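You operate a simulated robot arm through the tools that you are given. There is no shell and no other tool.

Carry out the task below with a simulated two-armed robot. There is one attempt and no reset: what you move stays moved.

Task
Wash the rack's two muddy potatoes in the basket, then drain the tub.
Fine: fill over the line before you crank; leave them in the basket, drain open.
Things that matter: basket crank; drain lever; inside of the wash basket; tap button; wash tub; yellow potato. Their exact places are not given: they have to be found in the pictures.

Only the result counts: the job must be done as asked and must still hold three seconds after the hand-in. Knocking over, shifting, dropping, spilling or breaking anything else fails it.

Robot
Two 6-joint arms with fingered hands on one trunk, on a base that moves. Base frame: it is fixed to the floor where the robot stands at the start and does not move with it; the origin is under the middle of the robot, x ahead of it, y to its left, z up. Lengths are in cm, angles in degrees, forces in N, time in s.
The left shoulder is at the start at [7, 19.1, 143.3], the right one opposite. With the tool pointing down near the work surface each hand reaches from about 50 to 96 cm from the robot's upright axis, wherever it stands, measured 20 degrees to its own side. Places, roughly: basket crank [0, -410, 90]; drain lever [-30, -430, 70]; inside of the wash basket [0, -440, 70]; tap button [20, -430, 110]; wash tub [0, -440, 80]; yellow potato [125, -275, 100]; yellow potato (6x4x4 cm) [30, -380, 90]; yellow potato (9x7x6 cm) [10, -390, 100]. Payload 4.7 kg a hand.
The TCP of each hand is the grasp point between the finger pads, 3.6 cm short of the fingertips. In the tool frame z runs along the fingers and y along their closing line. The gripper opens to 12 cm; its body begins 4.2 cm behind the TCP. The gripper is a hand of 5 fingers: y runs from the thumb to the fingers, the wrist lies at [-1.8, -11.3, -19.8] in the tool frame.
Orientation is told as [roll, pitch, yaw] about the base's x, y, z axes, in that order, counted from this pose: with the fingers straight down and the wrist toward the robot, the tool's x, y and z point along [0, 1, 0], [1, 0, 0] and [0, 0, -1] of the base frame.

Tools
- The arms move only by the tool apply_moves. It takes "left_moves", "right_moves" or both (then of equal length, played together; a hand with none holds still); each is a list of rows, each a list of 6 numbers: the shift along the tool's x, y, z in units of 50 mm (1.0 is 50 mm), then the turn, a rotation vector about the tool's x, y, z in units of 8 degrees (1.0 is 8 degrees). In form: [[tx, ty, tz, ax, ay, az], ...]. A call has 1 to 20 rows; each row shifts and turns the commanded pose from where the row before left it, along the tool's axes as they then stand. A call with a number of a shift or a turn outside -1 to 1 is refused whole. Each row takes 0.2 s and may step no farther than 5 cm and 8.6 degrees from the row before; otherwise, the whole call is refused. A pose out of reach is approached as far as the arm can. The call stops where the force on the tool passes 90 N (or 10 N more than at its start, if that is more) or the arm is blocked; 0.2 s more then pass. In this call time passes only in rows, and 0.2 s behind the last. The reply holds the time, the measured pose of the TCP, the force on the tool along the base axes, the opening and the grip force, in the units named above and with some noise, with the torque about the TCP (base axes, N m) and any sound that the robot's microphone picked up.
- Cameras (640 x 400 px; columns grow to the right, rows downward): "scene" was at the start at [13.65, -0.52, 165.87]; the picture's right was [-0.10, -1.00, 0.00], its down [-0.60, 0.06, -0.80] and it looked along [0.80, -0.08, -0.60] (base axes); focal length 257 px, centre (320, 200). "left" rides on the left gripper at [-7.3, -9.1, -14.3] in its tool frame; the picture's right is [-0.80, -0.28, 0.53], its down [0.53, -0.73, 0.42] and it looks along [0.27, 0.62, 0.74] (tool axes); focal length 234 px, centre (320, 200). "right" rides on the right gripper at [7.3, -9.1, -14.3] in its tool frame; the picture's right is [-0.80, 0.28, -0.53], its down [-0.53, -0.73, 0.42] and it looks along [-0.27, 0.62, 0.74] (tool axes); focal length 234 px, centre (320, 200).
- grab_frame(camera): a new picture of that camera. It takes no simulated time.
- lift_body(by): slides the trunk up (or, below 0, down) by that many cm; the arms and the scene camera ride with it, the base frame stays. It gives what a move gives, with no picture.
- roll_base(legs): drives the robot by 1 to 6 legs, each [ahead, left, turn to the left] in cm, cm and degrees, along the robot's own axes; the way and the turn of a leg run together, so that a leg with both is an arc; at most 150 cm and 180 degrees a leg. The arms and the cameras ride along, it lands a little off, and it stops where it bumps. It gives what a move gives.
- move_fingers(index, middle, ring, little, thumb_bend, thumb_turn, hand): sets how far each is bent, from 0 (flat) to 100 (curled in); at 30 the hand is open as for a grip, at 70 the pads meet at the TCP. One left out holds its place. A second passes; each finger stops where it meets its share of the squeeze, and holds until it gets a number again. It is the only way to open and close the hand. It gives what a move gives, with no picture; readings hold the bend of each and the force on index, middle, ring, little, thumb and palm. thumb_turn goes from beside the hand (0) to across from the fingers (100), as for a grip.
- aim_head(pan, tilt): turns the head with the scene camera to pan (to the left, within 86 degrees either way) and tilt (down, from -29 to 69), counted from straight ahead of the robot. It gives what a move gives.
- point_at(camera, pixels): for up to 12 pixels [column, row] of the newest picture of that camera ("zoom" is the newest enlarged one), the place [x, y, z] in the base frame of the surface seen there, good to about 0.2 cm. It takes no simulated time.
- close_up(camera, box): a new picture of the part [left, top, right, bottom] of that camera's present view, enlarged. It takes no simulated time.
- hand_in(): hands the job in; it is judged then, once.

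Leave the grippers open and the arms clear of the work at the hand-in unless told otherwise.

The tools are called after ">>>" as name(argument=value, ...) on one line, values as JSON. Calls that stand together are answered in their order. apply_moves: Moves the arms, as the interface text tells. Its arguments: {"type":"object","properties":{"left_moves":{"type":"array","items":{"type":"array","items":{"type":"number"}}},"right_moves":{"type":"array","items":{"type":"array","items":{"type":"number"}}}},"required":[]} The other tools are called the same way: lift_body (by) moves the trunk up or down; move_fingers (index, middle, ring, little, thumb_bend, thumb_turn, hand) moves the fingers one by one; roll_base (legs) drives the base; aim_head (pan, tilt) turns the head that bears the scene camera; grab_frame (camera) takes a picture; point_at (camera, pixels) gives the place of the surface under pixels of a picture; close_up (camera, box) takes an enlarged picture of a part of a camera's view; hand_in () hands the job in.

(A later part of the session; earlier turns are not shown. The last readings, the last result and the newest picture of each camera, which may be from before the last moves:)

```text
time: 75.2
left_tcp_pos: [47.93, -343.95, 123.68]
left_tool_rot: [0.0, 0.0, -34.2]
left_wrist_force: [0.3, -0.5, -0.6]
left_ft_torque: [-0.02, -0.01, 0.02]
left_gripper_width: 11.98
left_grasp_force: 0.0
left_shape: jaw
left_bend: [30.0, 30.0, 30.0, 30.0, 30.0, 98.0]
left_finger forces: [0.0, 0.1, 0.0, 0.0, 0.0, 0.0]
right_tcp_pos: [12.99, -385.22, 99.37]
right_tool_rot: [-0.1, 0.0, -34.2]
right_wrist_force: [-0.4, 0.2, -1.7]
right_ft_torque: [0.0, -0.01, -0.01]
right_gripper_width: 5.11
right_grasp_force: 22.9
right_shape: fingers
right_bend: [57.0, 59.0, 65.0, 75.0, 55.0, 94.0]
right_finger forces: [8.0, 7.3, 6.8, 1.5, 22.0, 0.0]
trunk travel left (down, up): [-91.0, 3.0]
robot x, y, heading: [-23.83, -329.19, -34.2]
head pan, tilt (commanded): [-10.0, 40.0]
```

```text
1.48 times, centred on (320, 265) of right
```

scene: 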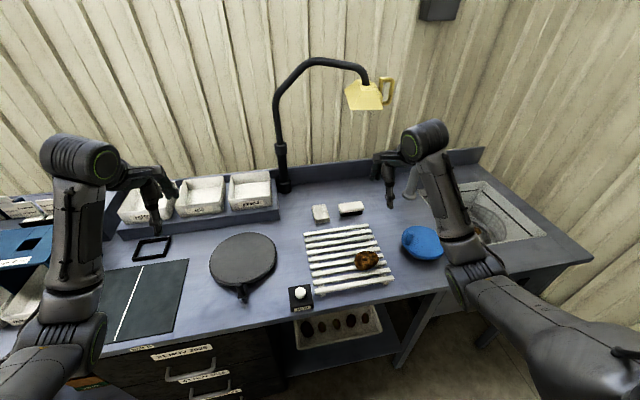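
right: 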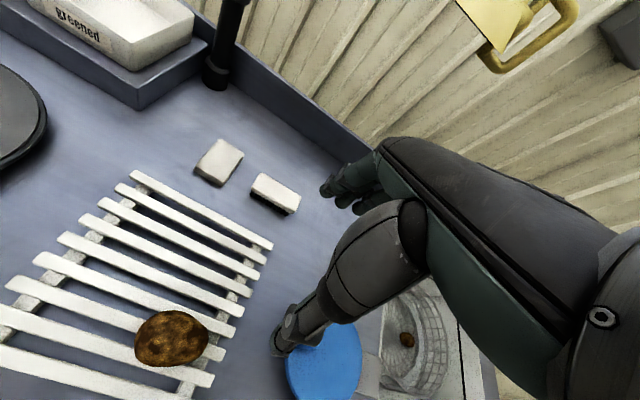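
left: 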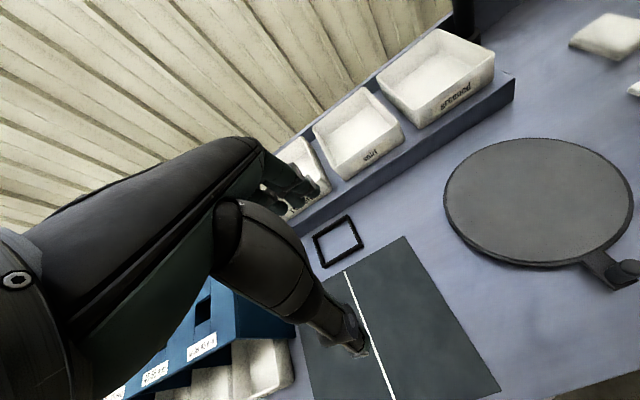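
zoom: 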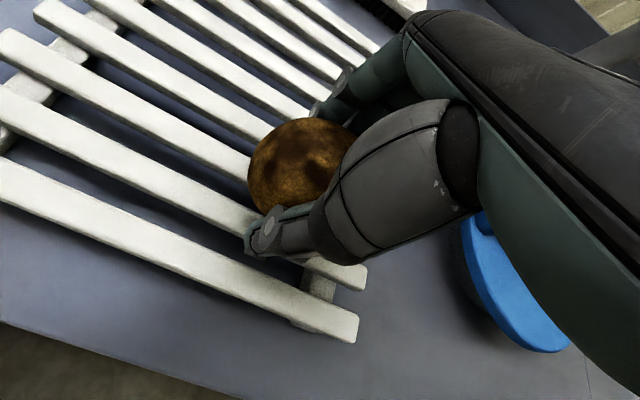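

Firm hold at 23 N. I'll lift while drifting forward (the arm can't lift straight up this close), then strafe right 54 cm.

>>> apply_moves(right_moves=[[0, 0.1, -0.6, 0, 0, 0], [0, 0.3, -0.9, 0, 0, 0], [0, 0.3, -0.9, 0, 0, 0], [0, 0.3, -0.9, 0, 0, 0], [0, 0.3, -0.8, 0, 0, 0]])

>>> roll_base(legs=[[0, -54, 0]])

>>> grab_frame(camera="scene")

>>> grab_frame(camera="right")

```text
time: 76.4
left_tcp_pos: [47.93, -343.98, 123.65]
left_tool_rot: [-0.1, 0.0, -34.3]
left_wrist_force: [-0.6, 0.1, 0.2]
left_ft_torque: [0.02, -0.01, 0.01]
left_gripper_width: 11.98
left_grasp_force: 0.0
left_shape: jaw
left_bend: [30.0, 30.0, 30.0, 30.0, 30.0, 98.0]
left_finger forces: [0.0, 0.0, 0.0, 0.0, 0.0, 0.0]
right_tcp_pos: [18.01, -388.64, 120.13]
right_tool_rot: [-0.1, 0.2, -34.2]
right_wrist_force: [-0.3, 0.3, -1.6]
right_ft_torque: [-0.01, -0.03, 0.0]
right_gripper_width: 5.09
right_grasp_force: 22.5
right_shape: fingers
right_bend: [57.0, 59.0, 65.0, 75.0, 55.0, 94.0]
right_finger forces: [7.8, 7.3, 6.8, 1.4, 21.8, 0.0]
trunk travel left (down, up): [-91.0, 3.0]
robot x, y, heading: [-23.81, -329.86, -34.3]
head pan, tilt (commanded): [-10.0, 40.0]
```

```text
time: 79.5
left_tcp_pos: [17.67, -388.38, 123.69]
left_tool_rot: [0.0, 0.0, -34.8]
left_wrist_force: [0.5, 0.0, 0.3]
left_ft_torque: [0.01, 0.01, 0.01]
left_gripper_width: 11.97
left_grasp_force: 0.1
left_shape: jaw
left_bend: [30.0, 30.0, 30.0, 30.0, 30.0, 98.0]
left_finger forces: [0.0, 0.1, 0.0, 0.0, 0.1, 0.1]
right_tcp_pos: [-12.7, -432.67, 120.14]
right_tool_rot: [0.0, 0.0, -34.8]
right_wrist_force: [-0.5, 0.1, -1.4]
right_ft_torque: [-0.04, 0.01, -0.01]
right_gripper_width: 5.1
right_grasp_force: 22.0
right_shape: fingers
right_bend: [57.0, 59.0, 65.0, 75.0, 55.0, 94.0]
right_finger forces: [7.7, 7.3, 6.8, 1.4, 21.7, 0.1]
trunk travel left (down, up): [-91.0, 3.0]
robot x, y, heading: [-54.39, -373.55, -34.9]
head pan, tilt (commanded): [-10.0, 40.0]
```

```text
taken
```

scene: 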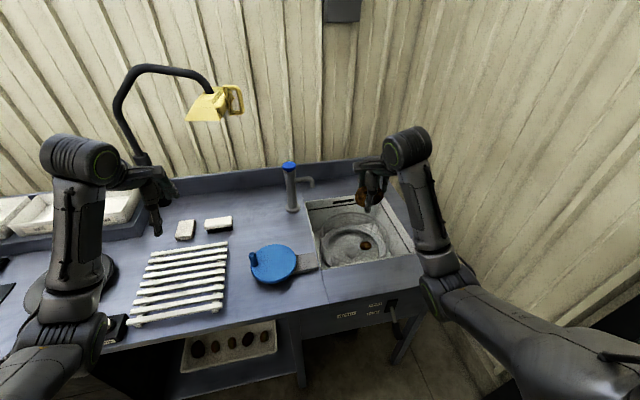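

```text
taken
```

right: 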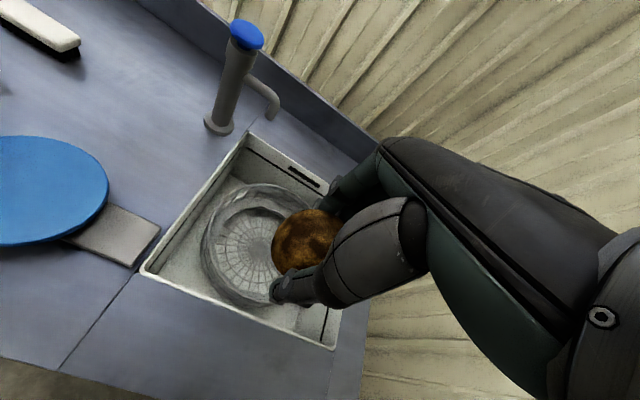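

I'll locate the small potato inside the basket so the big one goes next to it, not on top.

>>> point_at(camera="scene", pixels=[[365, 245], [362, 246], [368, 244], [351, 247], [343, 262], [290, 165], [302, 182], [312, 182]])

>>> close_up(camera="scene", box=[270, 150, 430, 280])

```text
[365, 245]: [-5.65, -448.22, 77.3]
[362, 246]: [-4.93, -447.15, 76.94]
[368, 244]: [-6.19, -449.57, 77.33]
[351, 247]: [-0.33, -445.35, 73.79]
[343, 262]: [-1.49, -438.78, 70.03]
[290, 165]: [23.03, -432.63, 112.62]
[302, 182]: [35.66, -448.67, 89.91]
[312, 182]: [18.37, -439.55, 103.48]
```

```text
3.08 times, centred on (350, 215) of scene
```

zoom: 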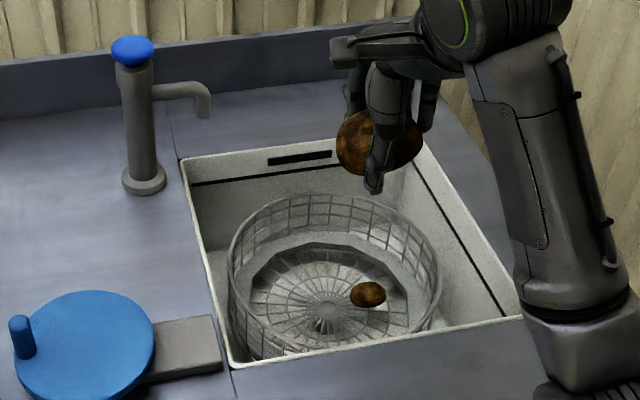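

The small potato is at (-5.3,-448.8), right of the hub. I'll place the big one left of the hub at about (2.3,-441.2). First I'll move 17 cm forward and 1.6 cm left at height, then down to z ~100.

>>> apply_moves(right_moves=[[0.08, 0.86, 0, 0, 0, 0], [0.08, 0.86, 0, 0, 0, 0], [0.08, 0.86, 0, 0, 0, 0], [0.08, 0.85, 0, 0, 0, 0], [0, 0, 0.9, 0, 0, 0], [0, 0, 0.9, 0, 0, 0], [0, 0, 0.9, 0, 0, 0], [0, 0, 0.9, 0, 0, 0]])

>>> grab_frame(camera="right")

>>> close_up(camera="scene", box=[270, 150, 430, 280])

```text
time: 81.3
left_tcp_pos: [17.63, -388.44, 123.65]
left_tool_rot: [-0.1, -0.1, -34.8]
left_wrist_force: [-0.6, -0.3, -0.8]
left_ft_torque: [0.0, 0.01, 0.01]
left_gripper_width: 11.97
left_grasp_force: 0.0
left_shape: jaw
left_bend: [30.0, 30.0, 30.0, 30.0, 30.0, 98.0]
left_finger forces: [0.0, 0.0, 0.0, 0.1, 0.0, 0.0]
right_tcp_pos: [2.5, -441.04, 102.25]
right_tool_rot: [-0.1, -0.1, -34.7]
right_wrist_force: [0.2, 0.4, -1.2]
right_ft_torque: [0.02, 0.04, -0.02]
right_gripper_width: 5.05
right_grasp_force: 22.5
right_shape: fingers
right_bend: [57.0, 60.0, 65.0, 75.0, 55.0, 94.0]
right_finger forces: [7.8, 7.2, 7.0, 1.4, 21.0, 0.0]
trunk travel left (down, up): [-91.0, 3.0]
robot x, y, heading: [-54.18, -373.62, -34.9]
head pan, tilt (commanded): [-10.0, 40.0]
```

```text
taken
```

right: 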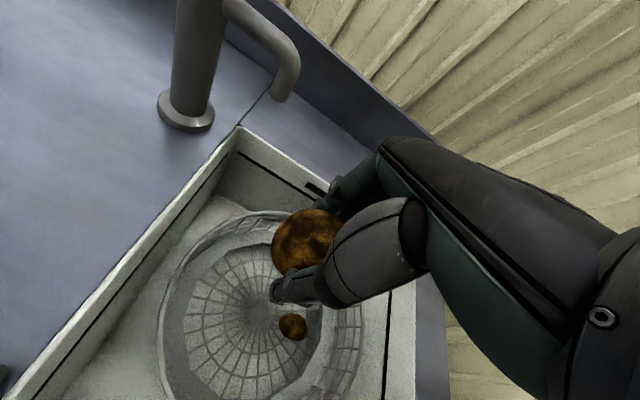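

```text
3.08 times, centred on (350, 215) of scene
```

zoom: 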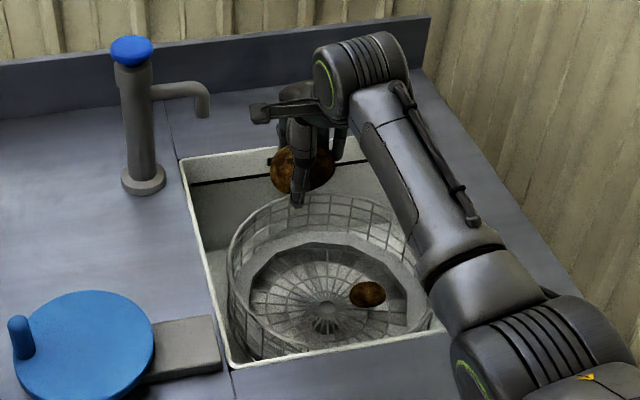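

All clear. I'll lower the arm to about z 86.

>>> apply_moves(right_moves=[[0, 0, 0.8, 0, 0, 0], [0, 0, 0.8, 0, 0, 0], [0, 0, 0.8, 0, 0, 0], [0, 0, 0.7, 0, 0, 0]])

>>> grab_frame(camera="right")

>>> close_up(camera="scene", box=[270, 150, 430, 280])

```text
time: 82.3
left_tcp_pos: [17.84, -388.57, 123.62]
left_tool_rot: [0.0, 0.0, -34.8]
left_wrist_force: [-0.7, -0.3, 1.3]
left_ft_torque: [-0.01, 0.0, -0.05]
left_gripper_width: 11.98
left_grasp_force: 0.1
left_shape: jaw
left_bend: [30.0, 30.0, 30.0, 30.0, 30.0, 98.0]
left_finger forces: [0.1, 0.0, 0.0, 0.0, 0.0, 0.1]
right_tcp_pos: [2.52, -441.5, 86.54]
right_tool_rot: [0.0, 0.0, -34.7]
right_wrist_force: [0.5, 0.1, -2.3]
right_ft_torque: [-0.05, -0.03, -0.01]
right_gripper_width: 5.07
right_grasp_force: 21.5
right_shape: fingers
right_bend: [57.0, 60.0, 65.0, 75.0, 55.0, 94.0]
right_finger forces: [7.6, 7.1, 6.9, 1.4, 20.7, 0.1]
trunk travel left (down, up): [-91.0, 3.0]
robot x, y, heading: [-53.96, -373.27, -34.6]
head pan, tilt (commanded): [-10.0, 40.0]
```

```text
taken
```

right: 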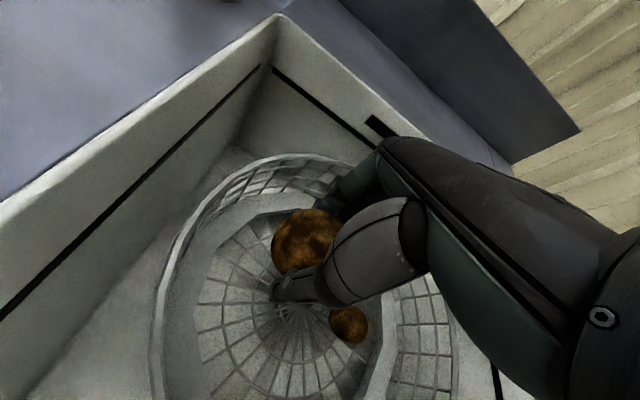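

```text
3.08 times, centred on (350, 215) of scene
```

zoom: 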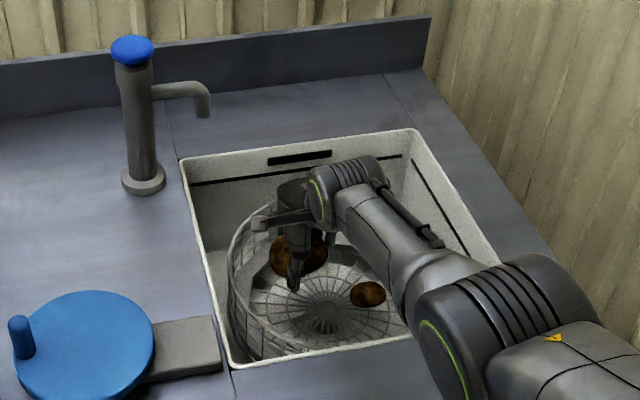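

The thumb is above the hub and the small potato is clear. I'll check forearm clearance over the tub's front rim before lowering the trunk.

>>> point_at(camera="zoom", pixels=[[392, 290], [370, 245], [345, 215], [420, 350], [430, 280], [340, 195], [318, 215], [298, 285]])

```text
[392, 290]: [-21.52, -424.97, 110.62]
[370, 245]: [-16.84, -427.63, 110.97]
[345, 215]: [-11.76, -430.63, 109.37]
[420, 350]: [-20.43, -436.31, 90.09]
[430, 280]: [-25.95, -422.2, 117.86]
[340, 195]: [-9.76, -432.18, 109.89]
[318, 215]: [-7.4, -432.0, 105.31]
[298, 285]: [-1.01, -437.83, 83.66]
```

The forearm has about 15 cm above the rim. I'll lower the trunk 7.2 cm.

>>> lift_body(by=-7.2)

>>> grab_frame(camera="right")

>>> close_up(camera="scene", box=[270, 140, 430, 270])

```text
time: 83.4
left_tcp_pos: [17.55, -388.41, 116.54]
left_tool_rot: [0.0, 0.0, -34.8]
left_wrist_force: [0.2, -0.7, 0.2]
left_ft_torque: [0.01, -0.01, 0.0]
left_gripper_width: 11.97
left_grasp_force: 0.0
left_shape: jaw
left_bend: [30.0, 30.0, 30.0, 30.0, 30.0, 98.0]
left_finger forces: [0.0, 0.0, 0.0, 0.0, 0.1, 0.0]
right_tcp_pos: [2.36, -441.42, 79.42]
right_tool_rot: [-0.1, 0.0, -34.7]
right_wrist_force: [0.6, -0.3, -1.8]
right_ft_torque: [-0.05, 0.02, 0.01]
right_gripper_width: 5.07
right_grasp_force: 22.0
right_shape: fingers
right_bend: [57.0, 60.0, 65.0, 75.0, 55.0, 94.0]
right_finger forces: [7.6, 7.0, 7.0, 1.3, 20.7, 0.0]
trunk travel left (down, up): [-83.8, 10.2]
robot x, y, heading: [-54.01, -373.99, -34.9]
head pan, tilt (commanded): [-10.0, 40.0]
```

```text
taken
```

right: 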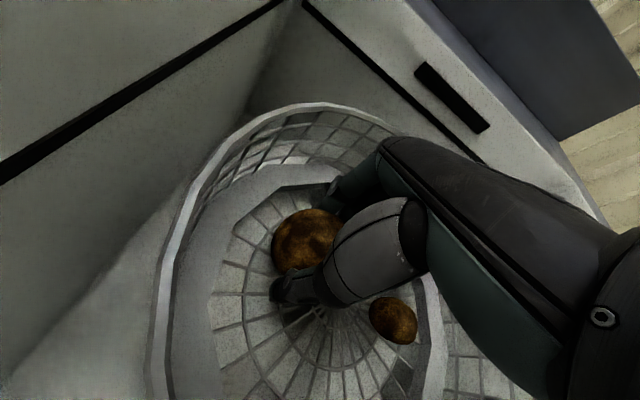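

```text
3.08 times, centred on (350, 205) of scene
```

zoom: 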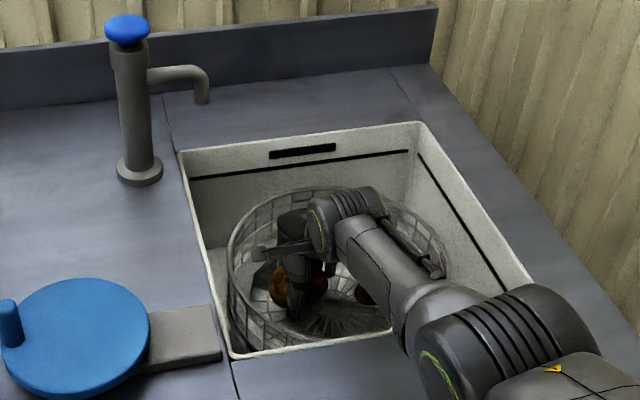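

At z 79.4 with no contact. Lowering 1 cm more.

>>> lift_body(by=-1.0)

```text
time: 84.0
left_tcp_pos: [17.71, -388.38, 115.5]
left_tool_rot: [-0.1, 0.0, -34.9]
left_wrist_force: [0.2, -0.4, -0.3]
left_ft_torque: [-0.02, 0.02, -0.01]
left_gripper_width: 11.97
left_grasp_force: 0.0
left_shape: jaw
left_bend: [30.0, 30.0, 30.0, 30.0, 30.0, 98.0]
left_finger forces: [0.0, 0.0, 0.1, 0.0, 0.0, 0.0]
right_tcp_pos: [2.39, -441.46, 78.36]
right_tool_rot: [-0.1, 0.0, -34.7]
right_wrist_force: [0.6, -0.2, -1.6]
right_ft_torque: [0.0, -0.02, -0.01]
right_gripper_width: 5.05
right_grasp_force: 21.7
right_shape: fingers
right_bend: [57.0, 60.0, 65.0, 75.0, 55.0, 94.0]
right_finger forces: [7.6, 7.1, 6.9, 1.4, 20.7, 0.1]
trunk travel left (down, up): [-82.8, 11.2]
robot x, y, heading: [-53.82, -373.44, -34.7]
head pan, tilt (commanded): [-10.0, 40.0]
```

Still free. Another 0.4 cm.

>>> lift_body(by=-0.4)

```text
time: 84.5
left_tcp_pos: [17.57, -388.5, 115.09]
left_tool_rot: [0.0, 0.0, -35.0]
left_wrist_force: [-0.1, 0.6, 0.1]
left_ft_torque: [0.02, 0.01, 0.0]
left_gripper_width: 11.96
left_grasp_force: 0.0
left_shape: jaw
left_bend: [30.0, 30.0, 30.0, 30.0, 30.0, 98.0]
left_finger forces: [0.0, 0.1, 0.0, 0.0, 0.0, 0.0]
right_tcp_pos: [2.41, -441.51, 77.96]
right_tool_rot: [-0.1, 0.1, -34.7]
right_wrist_force: [1.0, -0.8, -0.6]
right_ft_torque: [0.06, -0.02, 0.02]
right_gripper_width: 5.04
right_grasp_force: 22.7
right_shape: fingers
right_bend: [57.0, 60.0, 65.0, 75.0, 55.0, 94.0]
right_finger forces: [7.8, 7.4, 7.0, 1.3, 21.2, 0.0]
trunk travel left (down, up): [-82.4, 11.6]
robot x, y, heading: [-54.19, -373.39, -34.6]
head pan, tilt (commanded): [-10.0, 40.0]
```

The weight is just being taken by the floor (-1.6 → -0.6 N). I'll open the hand gently.

>>> move_fingers(hand="right", index=50, middle=50, ring=50, little=50, thumb_bend=46)

>>> move_fingers(hand="right", index=40, middle=40, ring=40, little=40, thumb_bend=36)

>>> grab_frame(camera="right")

```text
time: 85.5
left_tcp_pos: [17.62, -388.4, 115.14]
left_tool_rot: [0.0, 0.0, -34.8]
left_wrist_force: [-0.4, 0.6, -0.7]
left_ft_torque: [-0.02, -0.02, 0.01]
left_gripper_width: 11.97
left_grasp_force: 0.0
left_shape: jaw
left_bend: [30.0, 30.0, 30.0, 30.0, 30.0, 98.0]
left_finger forces: [0.1, 0.0, 0.1, 0.0, 0.0, 0.0]
right_tcp_pos: [2.39, -441.51, 78.21]
right_tool_rot: [-0.1, -0.1, -34.6]
right_wrist_force: [-0.2, -0.8, 3.2]
right_ft_torque: [-0.08, -0.07, -0.02]
right_gripper_width: 6.82
right_grasp_force: 1.2
right_shape: fingers
right_bend: [50.0, 50.0, 50.0, 50.0, 46.0, 97.0]
right_finger forces: [0.0, 3.1, 0.0, 0.1, 0.0, 0.0]
trunk travel left (down, up): [-82.4, 11.6]
robot x, y, heading: [-53.88, -373.46, -34.6]
head pan, tilt (commanded): [-10.0, 40.0]
```

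```text
time: 86.5
left_tcp_pos: [17.58, -388.47, 115.09]
left_tool_rot: [0.0, 0.0, -34.8]
left_wrist_force: [0.5, -0.2, -0.3]
left_ft_torque: [0.0, 0.01, 0.03]
left_gripper_width: 11.96
left_grasp_force: 0.0
left_shape: jaw
left_bend: [30.0, 30.0, 30.0, 30.0, 30.0, 98.0]
left_finger forces: [0.0, 0.0, 0.0, 0.0, 0.1, 0.0]
right_tcp_pos: [2.37, -441.47, 78.01]
right_tool_rot: [-0.1, 0.0, -34.7]
right_wrist_force: [-0.4, 0.5, 0.6]
right_ft_torque: [0.0, -0.01, 0.01]
right_gripper_width: 9.86
right_grasp_force: 0.3
right_shape: fingers
right_bend: [40.0, 40.0, 40.0, 40.0, 36.0, 97.0]
right_finger forces: [0.0, 0.3, 0.0, 0.0, 0.0, 0.0]
trunk travel left (down, up): [-82.4, 11.6]
robot x, y, heading: [-53.75, -373.35, -34.7]
head pan, tilt (commanded): [-10.0, 40.0]
```

```text
taken
```

right: 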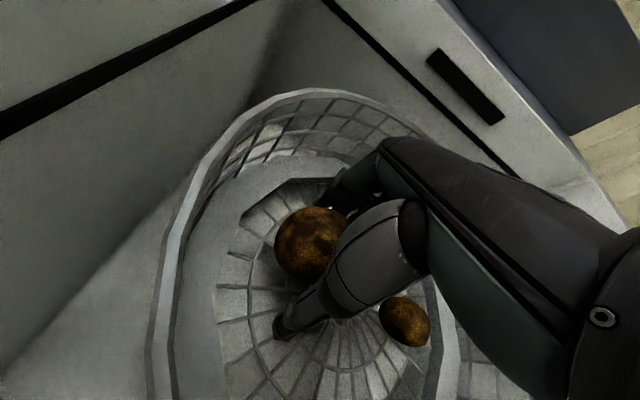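

Both potatoes are in the basket and the hand is open. I'll raise it straight up out of the tub.

>>> apply_moves(right_moves=[[0, 0, -0.4, 0, 0, 0], [0, 0, -0.8, 0, 0, 0], [0, 0, -0.9, 0, 0, 0], [0, 0, -0.9, 0, 0, 0], [0, 0, -0.9, 0, 0, 0], [0, 0, -0.9, 0, 0, 0], [0, 0, -0.9, 0, 0, 0], [0, 0, -0.9, 0, 0, 0]])

>>> lift_body(by=8.6)

>>> grab_frame(camera="scene")

>>> close_up(camera="scene", box=[250, 150, 440, 290])

```text
time: 88.3
left_tcp_pos: [17.53, -388.34, 115.09]
left_tool_rot: [0.0, -0.1, -34.8]
left_wrist_force: [-0.3, 0.4, 0.0]
left_ft_torque: [0.03, 0.0, -0.01]
left_gripper_width: 11.93
left_grasp_force: 0.1
left_shape: jaw
left_bend: [30.0, 30.0, 30.0, 30.0, 30.0, 98.0]
left_finger forces: [0.1, 0.1, 0.1, 0.0, 0.0, 0.0]
right_tcp_pos: [2.34, -441.55, 111.2]
right_tool_rot: [-0.1, 0.0, -34.8]
right_wrist_force: [-0.4, 0.2, -1.0]
right_ft_torque: [0.0, -0.01, 0.02]
right_gripper_width: 9.86
right_grasp_force: 0.0
right_shape: fingers
right_bend: [40.0, 40.0, 40.0, 40.0, 36.0, 97.0]
right_finger forces: [0.0, 0.0, 0.0, 0.1, 0.1, 0.0]
trunk travel left (down, up): [-82.4, 11.6]
robot x, y, heading: [-53.9, -373.26, -34.5]
head pan, tilt (commanded): [-10.0, 40.0]
```

```text
time: 89.5
left_tcp_pos: [17.5, -388.55, 123.74]
left_tool_rot: [0.0, -0.1, -34.8]
left_wrist_force: [-0.3, 0.5, -0.4]
left_ft_torque: [-0.01, 0.0, -0.02]
left_gripper_width: 11.97
left_grasp_force: 0.1
left_shape: jaw
left_bend: [30.0, 30.0, 30.0, 30.0, 30.0, 98.0]
left_finger forces: [0.1, 0.1, 0.0, 0.1, 0.2, 0.0]
right_tcp_pos: [2.42, -441.54, 119.75]
right_tool_rot: [-0.1, 0.0, -34.6]
right_wrist_force: [0.6, 0.0, 0.1]
right_ft_torque: [-0.01, 0.0, 0.0]
right_gripper_width: 9.88
right_grasp_force: 0.2
right_shape: fingers
right_bend: [40.0, 40.0, 40.0, 40.0, 36.0, 97.0]
right_finger forces: [0.1, 0.0, 0.0, 0.0, 0.0, 0.1]
trunk travel left (down, up): [-91.0, 3.0]
robot x, y, heading: [-53.76, -373.44, -35.2]
head pan, tilt (commanded): [-10.0, 40.0]
```

```text
taken
```

scene: 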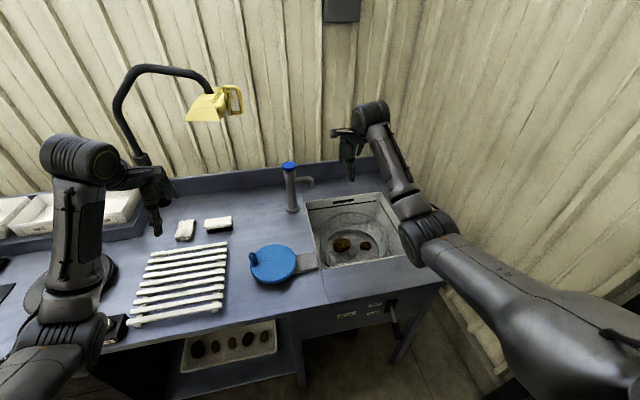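

```text
2.86 times, centred on (345, 220) of scene
```

zoom: 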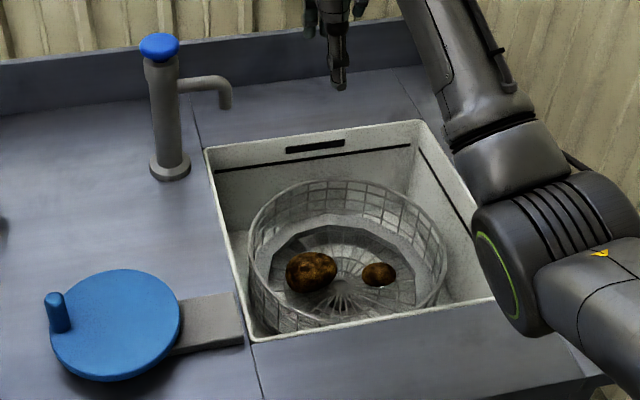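

Both muddy potatoes are in the basket. Next is the tap. I'll pull the hand back 10 cm and raise it a little, curl the fingers into a compact tip, then strafe left 22 cm and forward 4 cm so the right hand can reach both the tap and the crank.

>>> apply_moves(right_moves=[[0, -0.7, -0.2, 0, 0, 0], [0, -0.7, -0.2, 0, 0, 0], [0, -0.6, -0.2, 0, 0, 0]])

>>> roll_base(legs=[[0, 22, 1], [4, 0, 0]])

>>> move_fingers(hand="right", index=70, middle=70, ring=70, little=70, thumb_bend=68)

>>> grab_frame(camera="scene")

>>> grab_frame(camera="right")

```text
time: 90.3
left_tcp_pos: [17.55, -388.47, 123.87]
left_tool_rot: [0.0, 0.0, -34.8]
left_wrist_force: [0.7, 0.3, -0.3]
left_ft_torque: [-0.02, 0.01, 0.03]
left_gripper_width: 11.98
left_grasp_force: 0.1
left_shape: jaw
left_bend: [30.0, 30.0, 30.0, 30.0, 30.0, 98.0]
left_finger forces: [0.0, 0.0, 0.1, 0.0, 0.0, 0.0]
right_tcp_pos: [-5.46, -435.79, 122.83]
right_tool_rot: [0.0, 0.0, -34.7]
right_wrist_force: [-0.6, -0.2, 0.6]
right_ft_torque: [-0.01, -0.05, -0.02]
right_gripper_width: 9.85
right_grasp_force: 0.0
right_shape: fingers
right_bend: [40.0, 40.0, 40.0, 40.0, 36.0, 97.0]
right_finger forces: [0.0, 0.1, 0.0, 0.1, 0.0, 0.0]
trunk travel left (down, up): [-91.0, 3.0]
robot x, y, heading: [-54.28, -373.72, -35.1]
head pan, tilt (commanded): [-10.0, 40.0]
```

```text
time: 92.5
left_tcp_pos: [32.75, -370.43, 124.26]
left_tool_rot: [0.1, -0.4, -33.7]
left_wrist_force: [-1.2, 0.6, 1.5]
left_ft_torque: [0.0, -0.12, 0.01]
left_gripper_width: 11.98
left_grasp_force: 0.1
left_shape: jaw
left_bend: [30.0, 30.0, 30.0, 30.0, 30.0, 98.0]
left_finger forces: [0.0, 0.1, 0.0, 0.1, 0.0, 0.0]
right_tcp_pos: [10.56, -418.32, 123.32]
right_tool_rot: [-0.1, -0.5, -33.5]
right_wrist_force: [-0.8, 0.6, 0.3]
right_ft_torque: [-0.05, -0.09, -0.02]
right_gripper_width: 9.87
right_grasp_force: 0.1
right_shape: fingers
right_bend: [40.0, 40.0, 40.0, 40.0, 36.0, 97.0]
right_finger forces: [0.1, 0.0, 0.0, 0.1, 0.0, 0.0]
trunk travel left (down, up): [-91.0, 3.0]
robot x, y, heading: [-38.19, -357.05, -33.7]
head pan, tilt (commanded): [-10.0, 40.0]
```

```text
time: 93.5
left_tcp_pos: [33.64, -370.65, 123.58]
left_tool_rot: [0.0, 0.0, -33.7]
left_wrist_force: [-0.3, 0.0, 0.1]
left_ft_torque: [0.01, 0.0, 0.0]
left_gripper_width: 11.98
left_grasp_force: 0.1
left_shape: jaw
left_bend: [30.0, 30.0, 30.0, 30.0, 30.0, 98.0]
left_finger forces: [0.0, 0.0, 0.0, 0.0, 0.1, 0.1]
right_tcp_pos: [11.54, -418.6, 122.79]
right_tool_rot: [-0.1, 0.1, -33.5]
right_wrist_force: [0.1, -0.7, 1.1]
right_ft_torque: [-0.01, 0.0, 0.02]
right_gripper_width: 0.7
right_grasp_force: 0.0
right_shape: fingers
right_bend: [70.0, 70.0, 70.0, 70.0, 68.0, 97.0]
right_finger forces: [0.0, 0.0, 0.0, 0.0, 0.0, 0.1]
trunk travel left (down, up): [-91.0, 3.0]
robot x, y, heading: [-38.39, -357.42, -33.7]
head pan, tilt (commanded): [-10.0, 40.0]
```

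```text
taken
```

scene: 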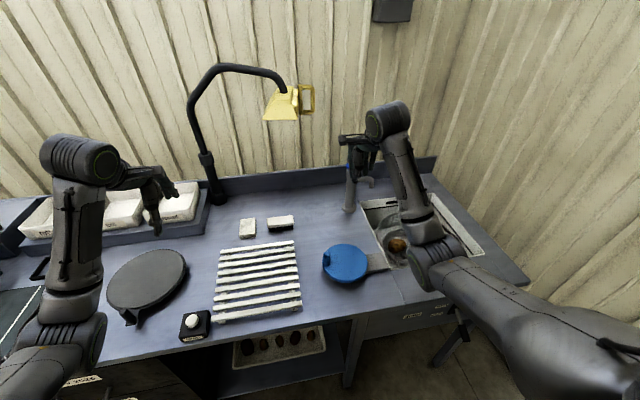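

```text
taken
```

right: 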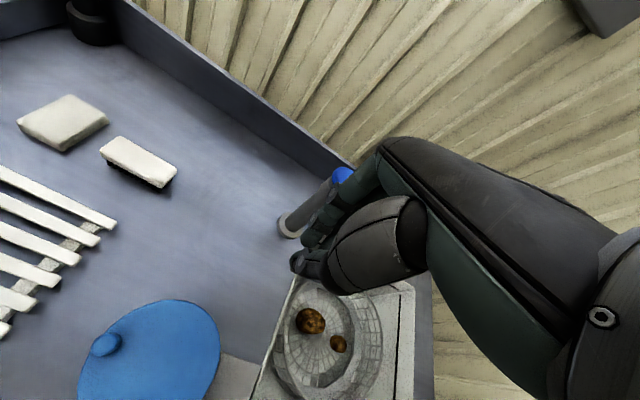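

The tap's blue top is partly visible at (342,175) in the wrist view. I'll measure it and the hand tips.

>>> point_at(camera="right", pixels=[[340, 172], [337, 178], [347, 170], [300, 262], [310, 235], [288, 230], [310, 320], [339, 343], [104, 345], [150, 350]])

>>> close_up(camera="scene", box=[310, 120, 438, 220])

```text
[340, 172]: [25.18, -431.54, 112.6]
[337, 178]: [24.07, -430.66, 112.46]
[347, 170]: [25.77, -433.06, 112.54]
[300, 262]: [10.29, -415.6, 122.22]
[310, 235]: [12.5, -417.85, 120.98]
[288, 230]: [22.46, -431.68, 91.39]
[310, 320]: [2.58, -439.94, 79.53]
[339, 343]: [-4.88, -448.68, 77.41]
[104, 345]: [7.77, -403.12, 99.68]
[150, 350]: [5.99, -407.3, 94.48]
```

```text
4.00 times, centred on (374, 170) of scene
```

zoom: 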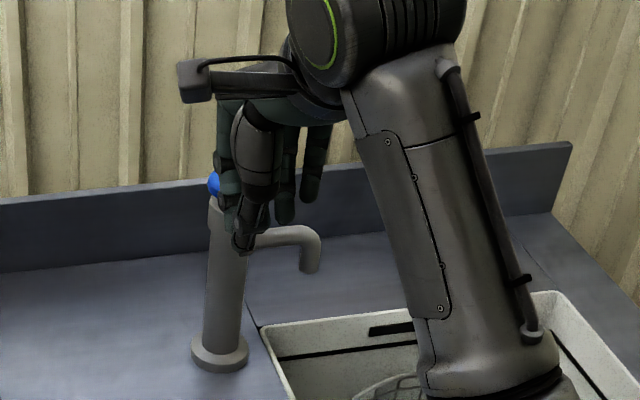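

The button's centre is about (23.6,-432.4), top z 112.6. I'll move the closed fingertips above it: 17.7 cm forward and 4.9 cm right.

>>> apply_moves(right_moves=[[-0.24, 0.88, 0, 0, 0, 0], [-0.24, 0.88, 0, 0, 0, 0], [-0.24, 0.88, 0, 0, 0, 0], [-0.25, 0.88, 0, 0, 0, 0]])

>>> grab_frame(camera="right")

>>> close_up(camera="scene", box=[310, 120, 438, 220])

```text
time: 94.5
left_tcp_pos: [33.63, -370.62, 123.6]
left_tool_rot: [0.0, 0.0, -33.8]
left_wrist_force: [0.2, -0.3, -0.4]
left_ft_torque: [-0.04, 0.03, 0.0]
left_gripper_width: 11.97
left_grasp_force: 0.1
left_shape: jaw
left_bend: [30.0, 30.0, 30.0, 30.0, 30.0, 98.0]
left_finger forces: [0.1, 0.0, 0.0, 0.0, 0.1, 0.0]
right_tcp_pos: [23.33, -432.54, 122.46]
right_tool_rot: [0.0, 0.1, -33.7]
right_wrist_force: [-0.1, 0.2, -0.3]
right_ft_torque: [0.01, -0.04, 0.0]
right_gripper_width: 0.66
right_grasp_force: 0.1
right_shape: fingers
right_bend: [70.0, 70.0, 70.0, 70.0, 68.0, 97.0]
right_finger forces: [0.0, 0.0, 0.0, 0.0, 0.0, 0.0]
trunk travel left (down, up): [-91.0, 3.0]
robot x, y, heading: [-38.83, -357.16, -33.4]
head pan, tilt (commanded): [-10.0, 40.0]
```

```text
taken
```

right: 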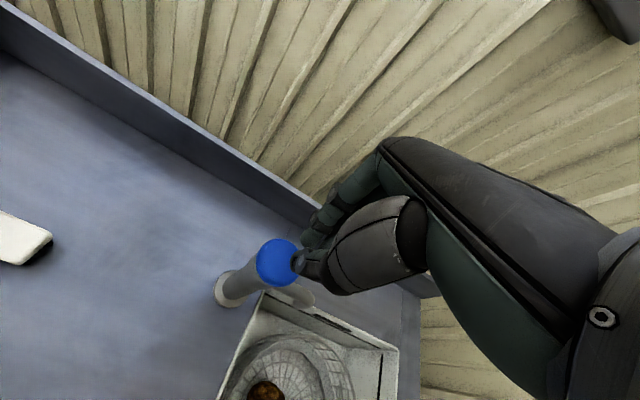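

```text
4.00 times, centred on (374, 170) of scene
```

zoom: 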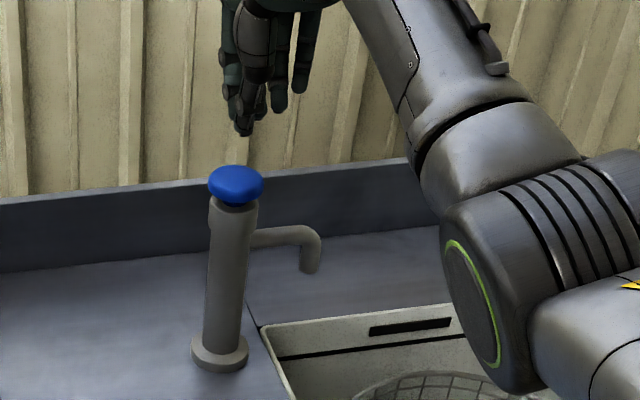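

Hand is above the button. I'll measure the button's centre at (278,263) and check the fingertips' location.

>>> point_at(camera="right", pixels=[[278, 263], [260, 262], [276, 243], [277, 284], [292, 255], [300, 265], [310, 237]])

>>> point_at(camera="zoom", pixels=[[235, 182], [215, 185], [258, 185], [243, 130], [278, 105], [300, 88], [310, 268], [232, 340]])

```text
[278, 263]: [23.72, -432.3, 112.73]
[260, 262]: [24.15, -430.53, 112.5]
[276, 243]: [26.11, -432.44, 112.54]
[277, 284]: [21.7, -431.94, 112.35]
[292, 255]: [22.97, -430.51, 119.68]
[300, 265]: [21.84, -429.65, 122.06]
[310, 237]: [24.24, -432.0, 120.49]
```

```text
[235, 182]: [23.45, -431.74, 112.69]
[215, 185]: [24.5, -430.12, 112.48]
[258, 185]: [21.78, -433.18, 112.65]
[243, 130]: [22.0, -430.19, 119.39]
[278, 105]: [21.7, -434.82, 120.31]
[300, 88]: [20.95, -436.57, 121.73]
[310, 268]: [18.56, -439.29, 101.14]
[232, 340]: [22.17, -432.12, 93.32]
```

The lowest tip (thumb/index) is at (22.3,-430.3,119.4), about 2 cm off the button's centre. I'll shift 0.6 right and 1.4 forward, then go down 5.5 cm, still above the button.

>>> apply_moves(right_moves=[[-0.13, 0.28, 0, 0, 0, 0], [0, 0, 0.6, 0, 0, 0], [0, 0, 0.5, 0, 0, 0]])

>>> close_up(camera="scene", box=[330, 130, 410, 190])

>>> close_up(camera="right", box=[200, 160, 360, 340])

```text
time: 95.3
left_tcp_pos: [33.65, -370.81, 123.58]
left_tool_rot: [0.0, 0.0, -33.7]
left_wrist_force: [0.6, -1.0, 0.0]
left_ft_torque: [0.0, -0.01, -0.03]
left_gripper_width: 11.95
left_grasp_force: 0.0
left_shape: jaw
left_bend: [30.0, 30.0, 30.0, 30.0, 30.0, 98.0]
left_finger forces: [0.1, 0.0, 0.1, 0.0, 0.1, 0.0]
right_tcp_pos: [24.31, -433.91, 117.07]
right_tool_rot: [-0.1, -0.1, -33.5]
right_wrist_force: [0.3, -0.3, -0.5]
right_ft_torque: [0.02, 0.01, -0.02]
right_gripper_width: 0.65
right_grasp_force: 0.1
right_shape: fingers
right_bend: [70.0, 70.0, 70.0, 70.0, 68.0, 97.0]
right_finger forces: [0.0, 0.0, 0.0, 0.1, 0.1, 0.0]
trunk travel left (down, up): [-91.0, 3.0]
robot x, y, heading: [-38.49, -357.23, -33.6]
head pan, tilt (commanded): [-10.0, 40.0]
```

```text
6.67 times, centred on (370, 160) of scene
```

zoom: 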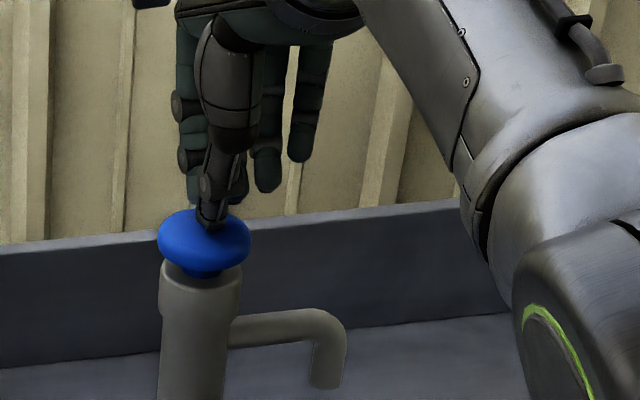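

```text
2.22 times, centred on (280, 250) of right
```

zoom: 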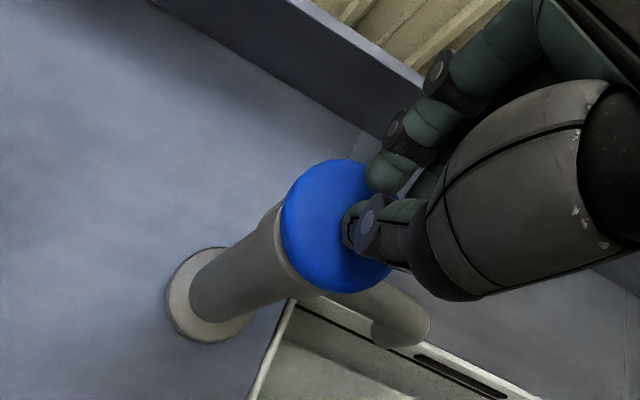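

The thumb tip is centred on the button, about 1 cm above. I'll press down in small steps.

>>> apply_moves(right_moves=[[0, 0, 0.16, 0, 0, 0], [0, 0, 0.14, 0, 0, 0]])

>>> close_up(camera="scene", box=[310, 130, 470, 290])

```text
time: 95.9
left_tcp_pos: [33.37, -370.64, 123.73]
left_tool_rot: [0.1, 0.0, -33.7]
left_wrist_force: [0.0, -1.0, 0.6]
left_ft_torque: [0.0, -0.02, 0.04]
left_gripper_width: 11.97
left_grasp_force: 0.0
left_shape: jaw
left_bend: [30.0, 30.0, 30.0, 30.0, 30.0, 98.0]
left_finger forces: [0.0, 0.1, 0.0, 0.0, 0.0, 0.0]
right_tcp_pos: [24.13, -433.73, 115.99]
right_tool_rot: [-0.1, -0.2, -33.5]
right_wrist_force: [-1.0, 0.1, 6.3]
right_ft_torque: [0.11, 0.09, 0.01]
right_gripper_width: 0.67
right_grasp_force: 3.0
right_shape: fingers
right_bend: [70.0, 70.0, 70.0, 70.0, 68.0, 98.0]
right_finger forces: [0.0, 0.0, 0.0, 0.1, 5.8, 0.0]
trunk travel left (down, up): [-91.0, 3.0]
robot x, y, heading: [-38.07, -357.0, -33.4]
head pan, tilt (commanded): [-10.0, 40.0]
heard: click
```

```text
2.50 times, centred on (390, 210) of scene
```

zoom: 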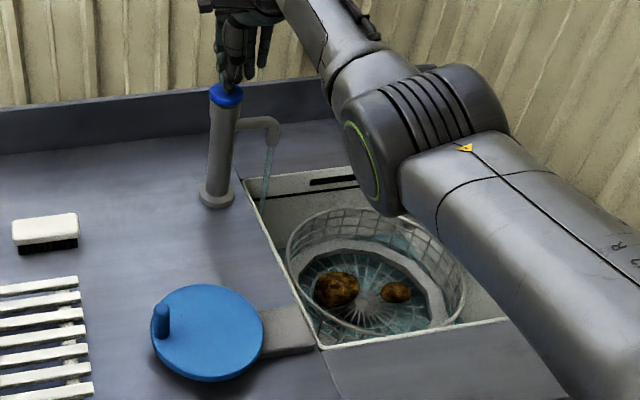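

A click, and a water stream runs from the spout. I'll lift off the button to see whether it keeps running or stops.

>>> apply_moves(right_moves=[[0, 0, -0.4, 0, 0, 0], [0, 0, 0, 0, 0, 0]])

>>> close_up(camera="scene", box=[310, 130, 470, 290])

```text
time: 96.5
left_tcp_pos: [33.46, -370.62, 123.76]
left_tool_rot: [0.0, -0.1, -33.7]
left_wrist_force: [-0.2, -0.2, -0.2]
left_ft_torque: [-0.01, 0.0, -0.01]
left_gripper_width: 11.97
left_grasp_force: 0.1
left_shape: jaw
left_bend: [30.0, 30.0, 30.0, 30.0, 30.0, 98.0]
left_finger forces: [0.0, 0.0, 0.0, 0.0, 0.0, 0.0]
right_tcp_pos: [24.12, -433.5, 117.49]
right_tool_rot: [-0.1, -0.1, -33.5]
right_wrist_force: [0.0, -0.1, 0.7]
right_ft_torque: [-0.01, 0.01, -0.02]
right_gripper_width: 0.65
right_grasp_force: 0.1
right_shape: fingers
right_bend: [70.0, 70.0, 70.0, 70.0, 68.0, 98.0]
right_finger forces: [0.1, 0.1, 0.0, 0.0, 0.0, 0.0]
trunk travel left (down, up): [-91.0, 3.0]
robot x, y, heading: [-38.44, -357.14, -33.5]
head pan, tilt (commanded): [-10.0, 40.0]
```

```text
2.50 times, centred on (390, 210) of scene
```

zoom: 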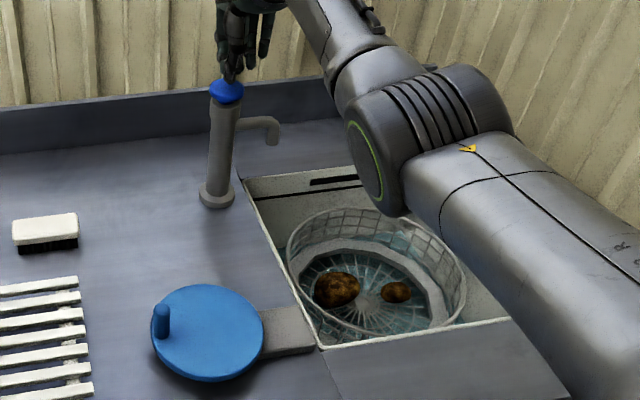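

It is a hold-to-run tap, which gives good control. I'll press again and hold about 2 s, then look at the level.

>>> apply_moves(right_moves=[[0, 0, 0.25, 0, 0, 0], [0, 0, 0.15, 0, 0, 0], [0, 0, 0, 0, 0, 0], [0, 0, 0, 0, 0, 0], [0, 0, 0, 0, 0, 0], [0, 0, 0, 0, 0, 0], [0, 0, 0, 0, 0, 0], [0, 0, 0, 0, 0, 0], [0, 0, 0, 0, 0, 0], [0, 0, 0, 0, 0, 0]])

>>> close_up(camera="scene", box=[310, 130, 470, 290])

```text
time: 98.7
left_tcp_pos: [33.5, -370.53, 123.75]
left_tool_rot: [0.0, -0.1, -33.7]
left_wrist_force: [-0.3, -1.3, 0.3]
left_ft_torque: [0.02, 0.01, -0.02]
left_gripper_width: 11.98
left_grasp_force: 0.0
left_shape: jaw
left_bend: [30.0, 30.0, 30.0, 30.0, 30.0, 98.0]
left_finger forces: [0.0, 0.0, 0.0, 0.0, 0.0, 0.1]
right_tcp_pos: [23.9, -433.47, 115.75]
right_tool_rot: [-0.2, -0.1, -33.5]
right_wrist_force: [0.1, -0.6, 5.4]
right_ft_torque: [0.08, 0.08, 0.02]
right_gripper_width: 0.58
right_grasp_force: 3.3
right_shape: fingers
right_bend: [70.0, 70.0, 70.0, 70.0, 69.0, 98.0]
right_finger forces: [0.0, 0.0, 0.0, 0.0, 5.6, 0.0]
trunk travel left (down, up): [-91.0, 3.0]
robot x, y, heading: [-38.58, -357.12, -33.5]
head pan, tilt (commanded): [-10.0, 40.0]
heard: click
```

```text
2.50 times, centred on (390, 210) of scene
```

zoom: 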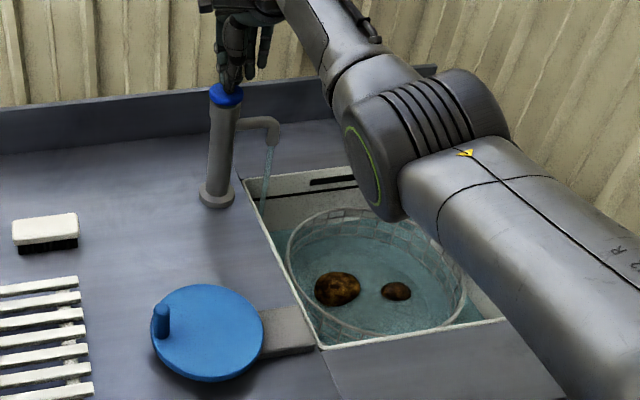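

Water is rising fast. I'll measure the surface level in the picture before holding longer.

>>> point_at(camera="zoom", pixels=[[370, 300], [300, 235], [330, 215], [280, 215], [335, 330], [345, 181], [310, 189], [430, 320], [260, 205]])

>>> close_up(camera="scene", box=[400, 190, 460, 240])

```text
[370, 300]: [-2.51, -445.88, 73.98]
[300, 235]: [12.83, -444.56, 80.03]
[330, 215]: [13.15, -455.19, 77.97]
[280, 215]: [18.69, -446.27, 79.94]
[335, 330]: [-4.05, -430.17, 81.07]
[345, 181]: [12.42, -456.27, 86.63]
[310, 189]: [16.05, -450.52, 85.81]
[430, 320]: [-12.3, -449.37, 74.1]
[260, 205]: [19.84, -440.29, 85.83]
```

```text
8.00 times, centred on (430, 215) of scene
```

zoom: 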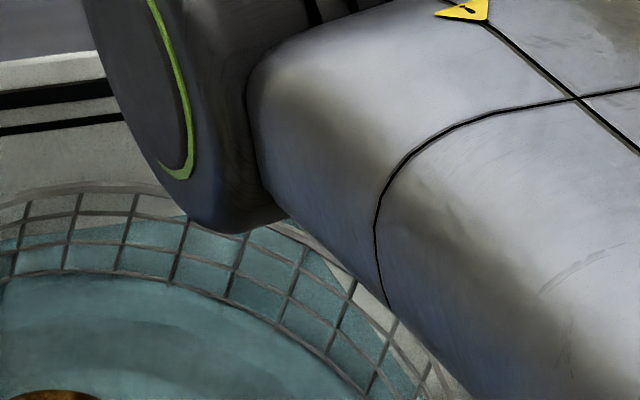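

The water surface is at z ≈ 80.0 (the line is at 85, the overflow slot starts around 87.2). It fills about 4 cm/s. I'll hold 0.8 s more and release, then measure again.

>>> apply_moves(right_moves=[[0, 0, 0, 0, 0, 0], [0, 0, 0, 0, 0, 0], [0, 0, 0, 0, 0, 0], [0, 0, 0, 0, 0, 0], [0, 0, -0.4, 0, 0, 0]])

>>> close_up(camera="scene", box=[310, 170, 430, 270])

```text
time: 99.9
left_tcp_pos: [33.53, -370.55, 123.7]
left_tool_rot: [0.0, 0.0, -33.7]
left_wrist_force: [0.3, 0.8, 0.1]
left_ft_torque: [0.0, -0.01, 0.0]
left_gripper_width: 11.98
left_grasp_force: 0.2
left_shape: jaw
left_bend: [30.0, 30.0, 30.0, 30.0, 30.0, 98.0]
left_finger forces: [0.0, 0.0, 0.0, 0.1, 0.0, 0.1]
right_tcp_pos: [24.01, -433.68, 117.52]
right_tool_rot: [-0.1, 0.0, -33.5]
right_wrist_force: [-0.5, -0.2, -1.2]
right_ft_torque: [0.02, -0.01, 0.02]
right_gripper_width: 0.65
right_grasp_force: 0.1
right_shape: fingers
right_bend: [70.0, 70.0, 70.0, 70.0, 68.0, 98.0]
right_finger forces: [0.0, 0.1, 0.1, 0.0, 0.1, 0.0]
trunk travel left (down, up): [-91.0, 3.0]
robot x, y, heading: [-38.69, -357.49, -33.7]
head pan, tilt (commanded): [-10.0, 40.0]
```

```text
4.00 times, centred on (370, 220) of scene
```

zoom: 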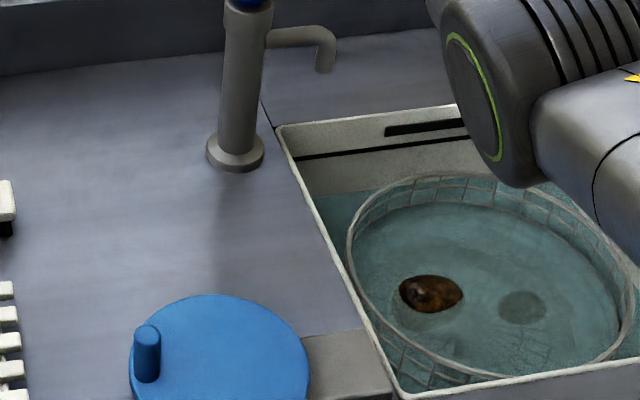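

I'll measure the level again.

>>> point_at(camera="zoom", pixels=[[325, 205], [335, 215], [340, 230], [330, 196], [480, 230], [430, 290], [520, 305], [600, 280], [390, 185], [380, 160], [420, 130], [430, 340]])

```text
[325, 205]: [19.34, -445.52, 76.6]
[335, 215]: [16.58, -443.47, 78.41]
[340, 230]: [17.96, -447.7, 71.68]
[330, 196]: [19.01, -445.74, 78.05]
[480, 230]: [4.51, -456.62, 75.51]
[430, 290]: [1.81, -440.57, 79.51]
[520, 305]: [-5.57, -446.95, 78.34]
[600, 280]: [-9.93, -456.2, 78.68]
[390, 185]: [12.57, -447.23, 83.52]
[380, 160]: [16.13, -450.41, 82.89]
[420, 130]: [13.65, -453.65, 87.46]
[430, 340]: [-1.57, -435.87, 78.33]
```

The surface now reads z ≈ 78.4. The earlier 80 was the back wall, and that picture's water was really at 74. I'll wait briefly and re-measure, to see whether the level holds.

>>> apply_moves(right_moves=[[0, 0, 0, 0, 0, 0], [0, 0, 0, 0, 0, 0], [0, 0, 0, 0, 0, 0], [0, 0, 0, 0, 0, 0]])

>>> close_up(camera="scene", box=[310, 170, 430, 270])

>>> point_at(camera="zoom", pixels=[[520, 305], [430, 340], [600, 280], [400, 330], [480, 340], [560, 330], [330, 205], [500, 240]])

```text
time: 100.9
left_tcp_pos: [33.46, -370.66, 123.63]
left_tool_rot: [0.0, 0.0, -33.7]
left_wrist_force: [0.3, -0.3, 0.1]
left_ft_torque: [-0.01, 0.04, -0.03]
left_gripper_width: 11.97
left_grasp_force: 0.1
left_shape: jaw
left_bend: [30.0, 30.0, 30.0, 30.0, 30.0, 98.0]
left_finger forces: [0.0, 0.0, 0.0, 0.1, 0.1, 0.0]
right_tcp_pos: [23.9, -433.7, 117.67]
right_tool_rot: [-0.1, 0.0, -33.5]
right_wrist_force: [-0.2, -0.3, 0.1]
right_ft_torque: [0.0, 0.01, -0.01]
right_gripper_width: 0.65
right_grasp_force: 0.1
right_shape: fingers
right_bend: [70.0, 70.0, 70.0, 70.0, 68.0, 98.0]
right_finger forces: [0.0, 0.0, 0.0, 0.0, 0.1, 0.1]
trunk travel left (down, up): [-91.0, 3.0]
robot x, y, heading: [-38.39, -357.25, -33.8]
head pan, tilt (commanded): [-10.0, 40.0]
```

```text
4.00 times, centred on (370, 220) of scene
```

zoom: 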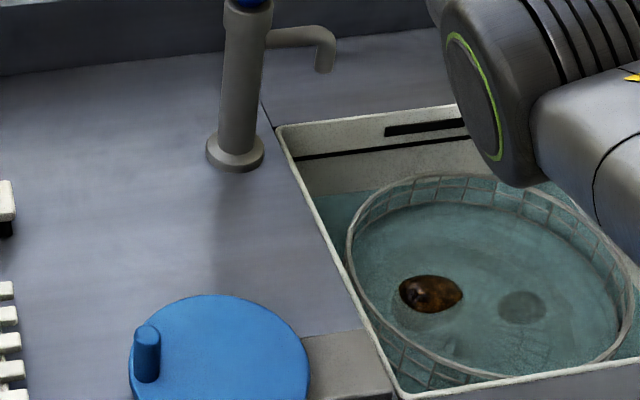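

```text
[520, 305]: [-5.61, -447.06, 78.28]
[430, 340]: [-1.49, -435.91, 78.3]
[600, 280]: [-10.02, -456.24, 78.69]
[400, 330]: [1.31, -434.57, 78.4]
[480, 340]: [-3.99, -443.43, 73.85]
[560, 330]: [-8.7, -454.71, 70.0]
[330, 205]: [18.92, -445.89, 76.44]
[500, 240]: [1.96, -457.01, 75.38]
```

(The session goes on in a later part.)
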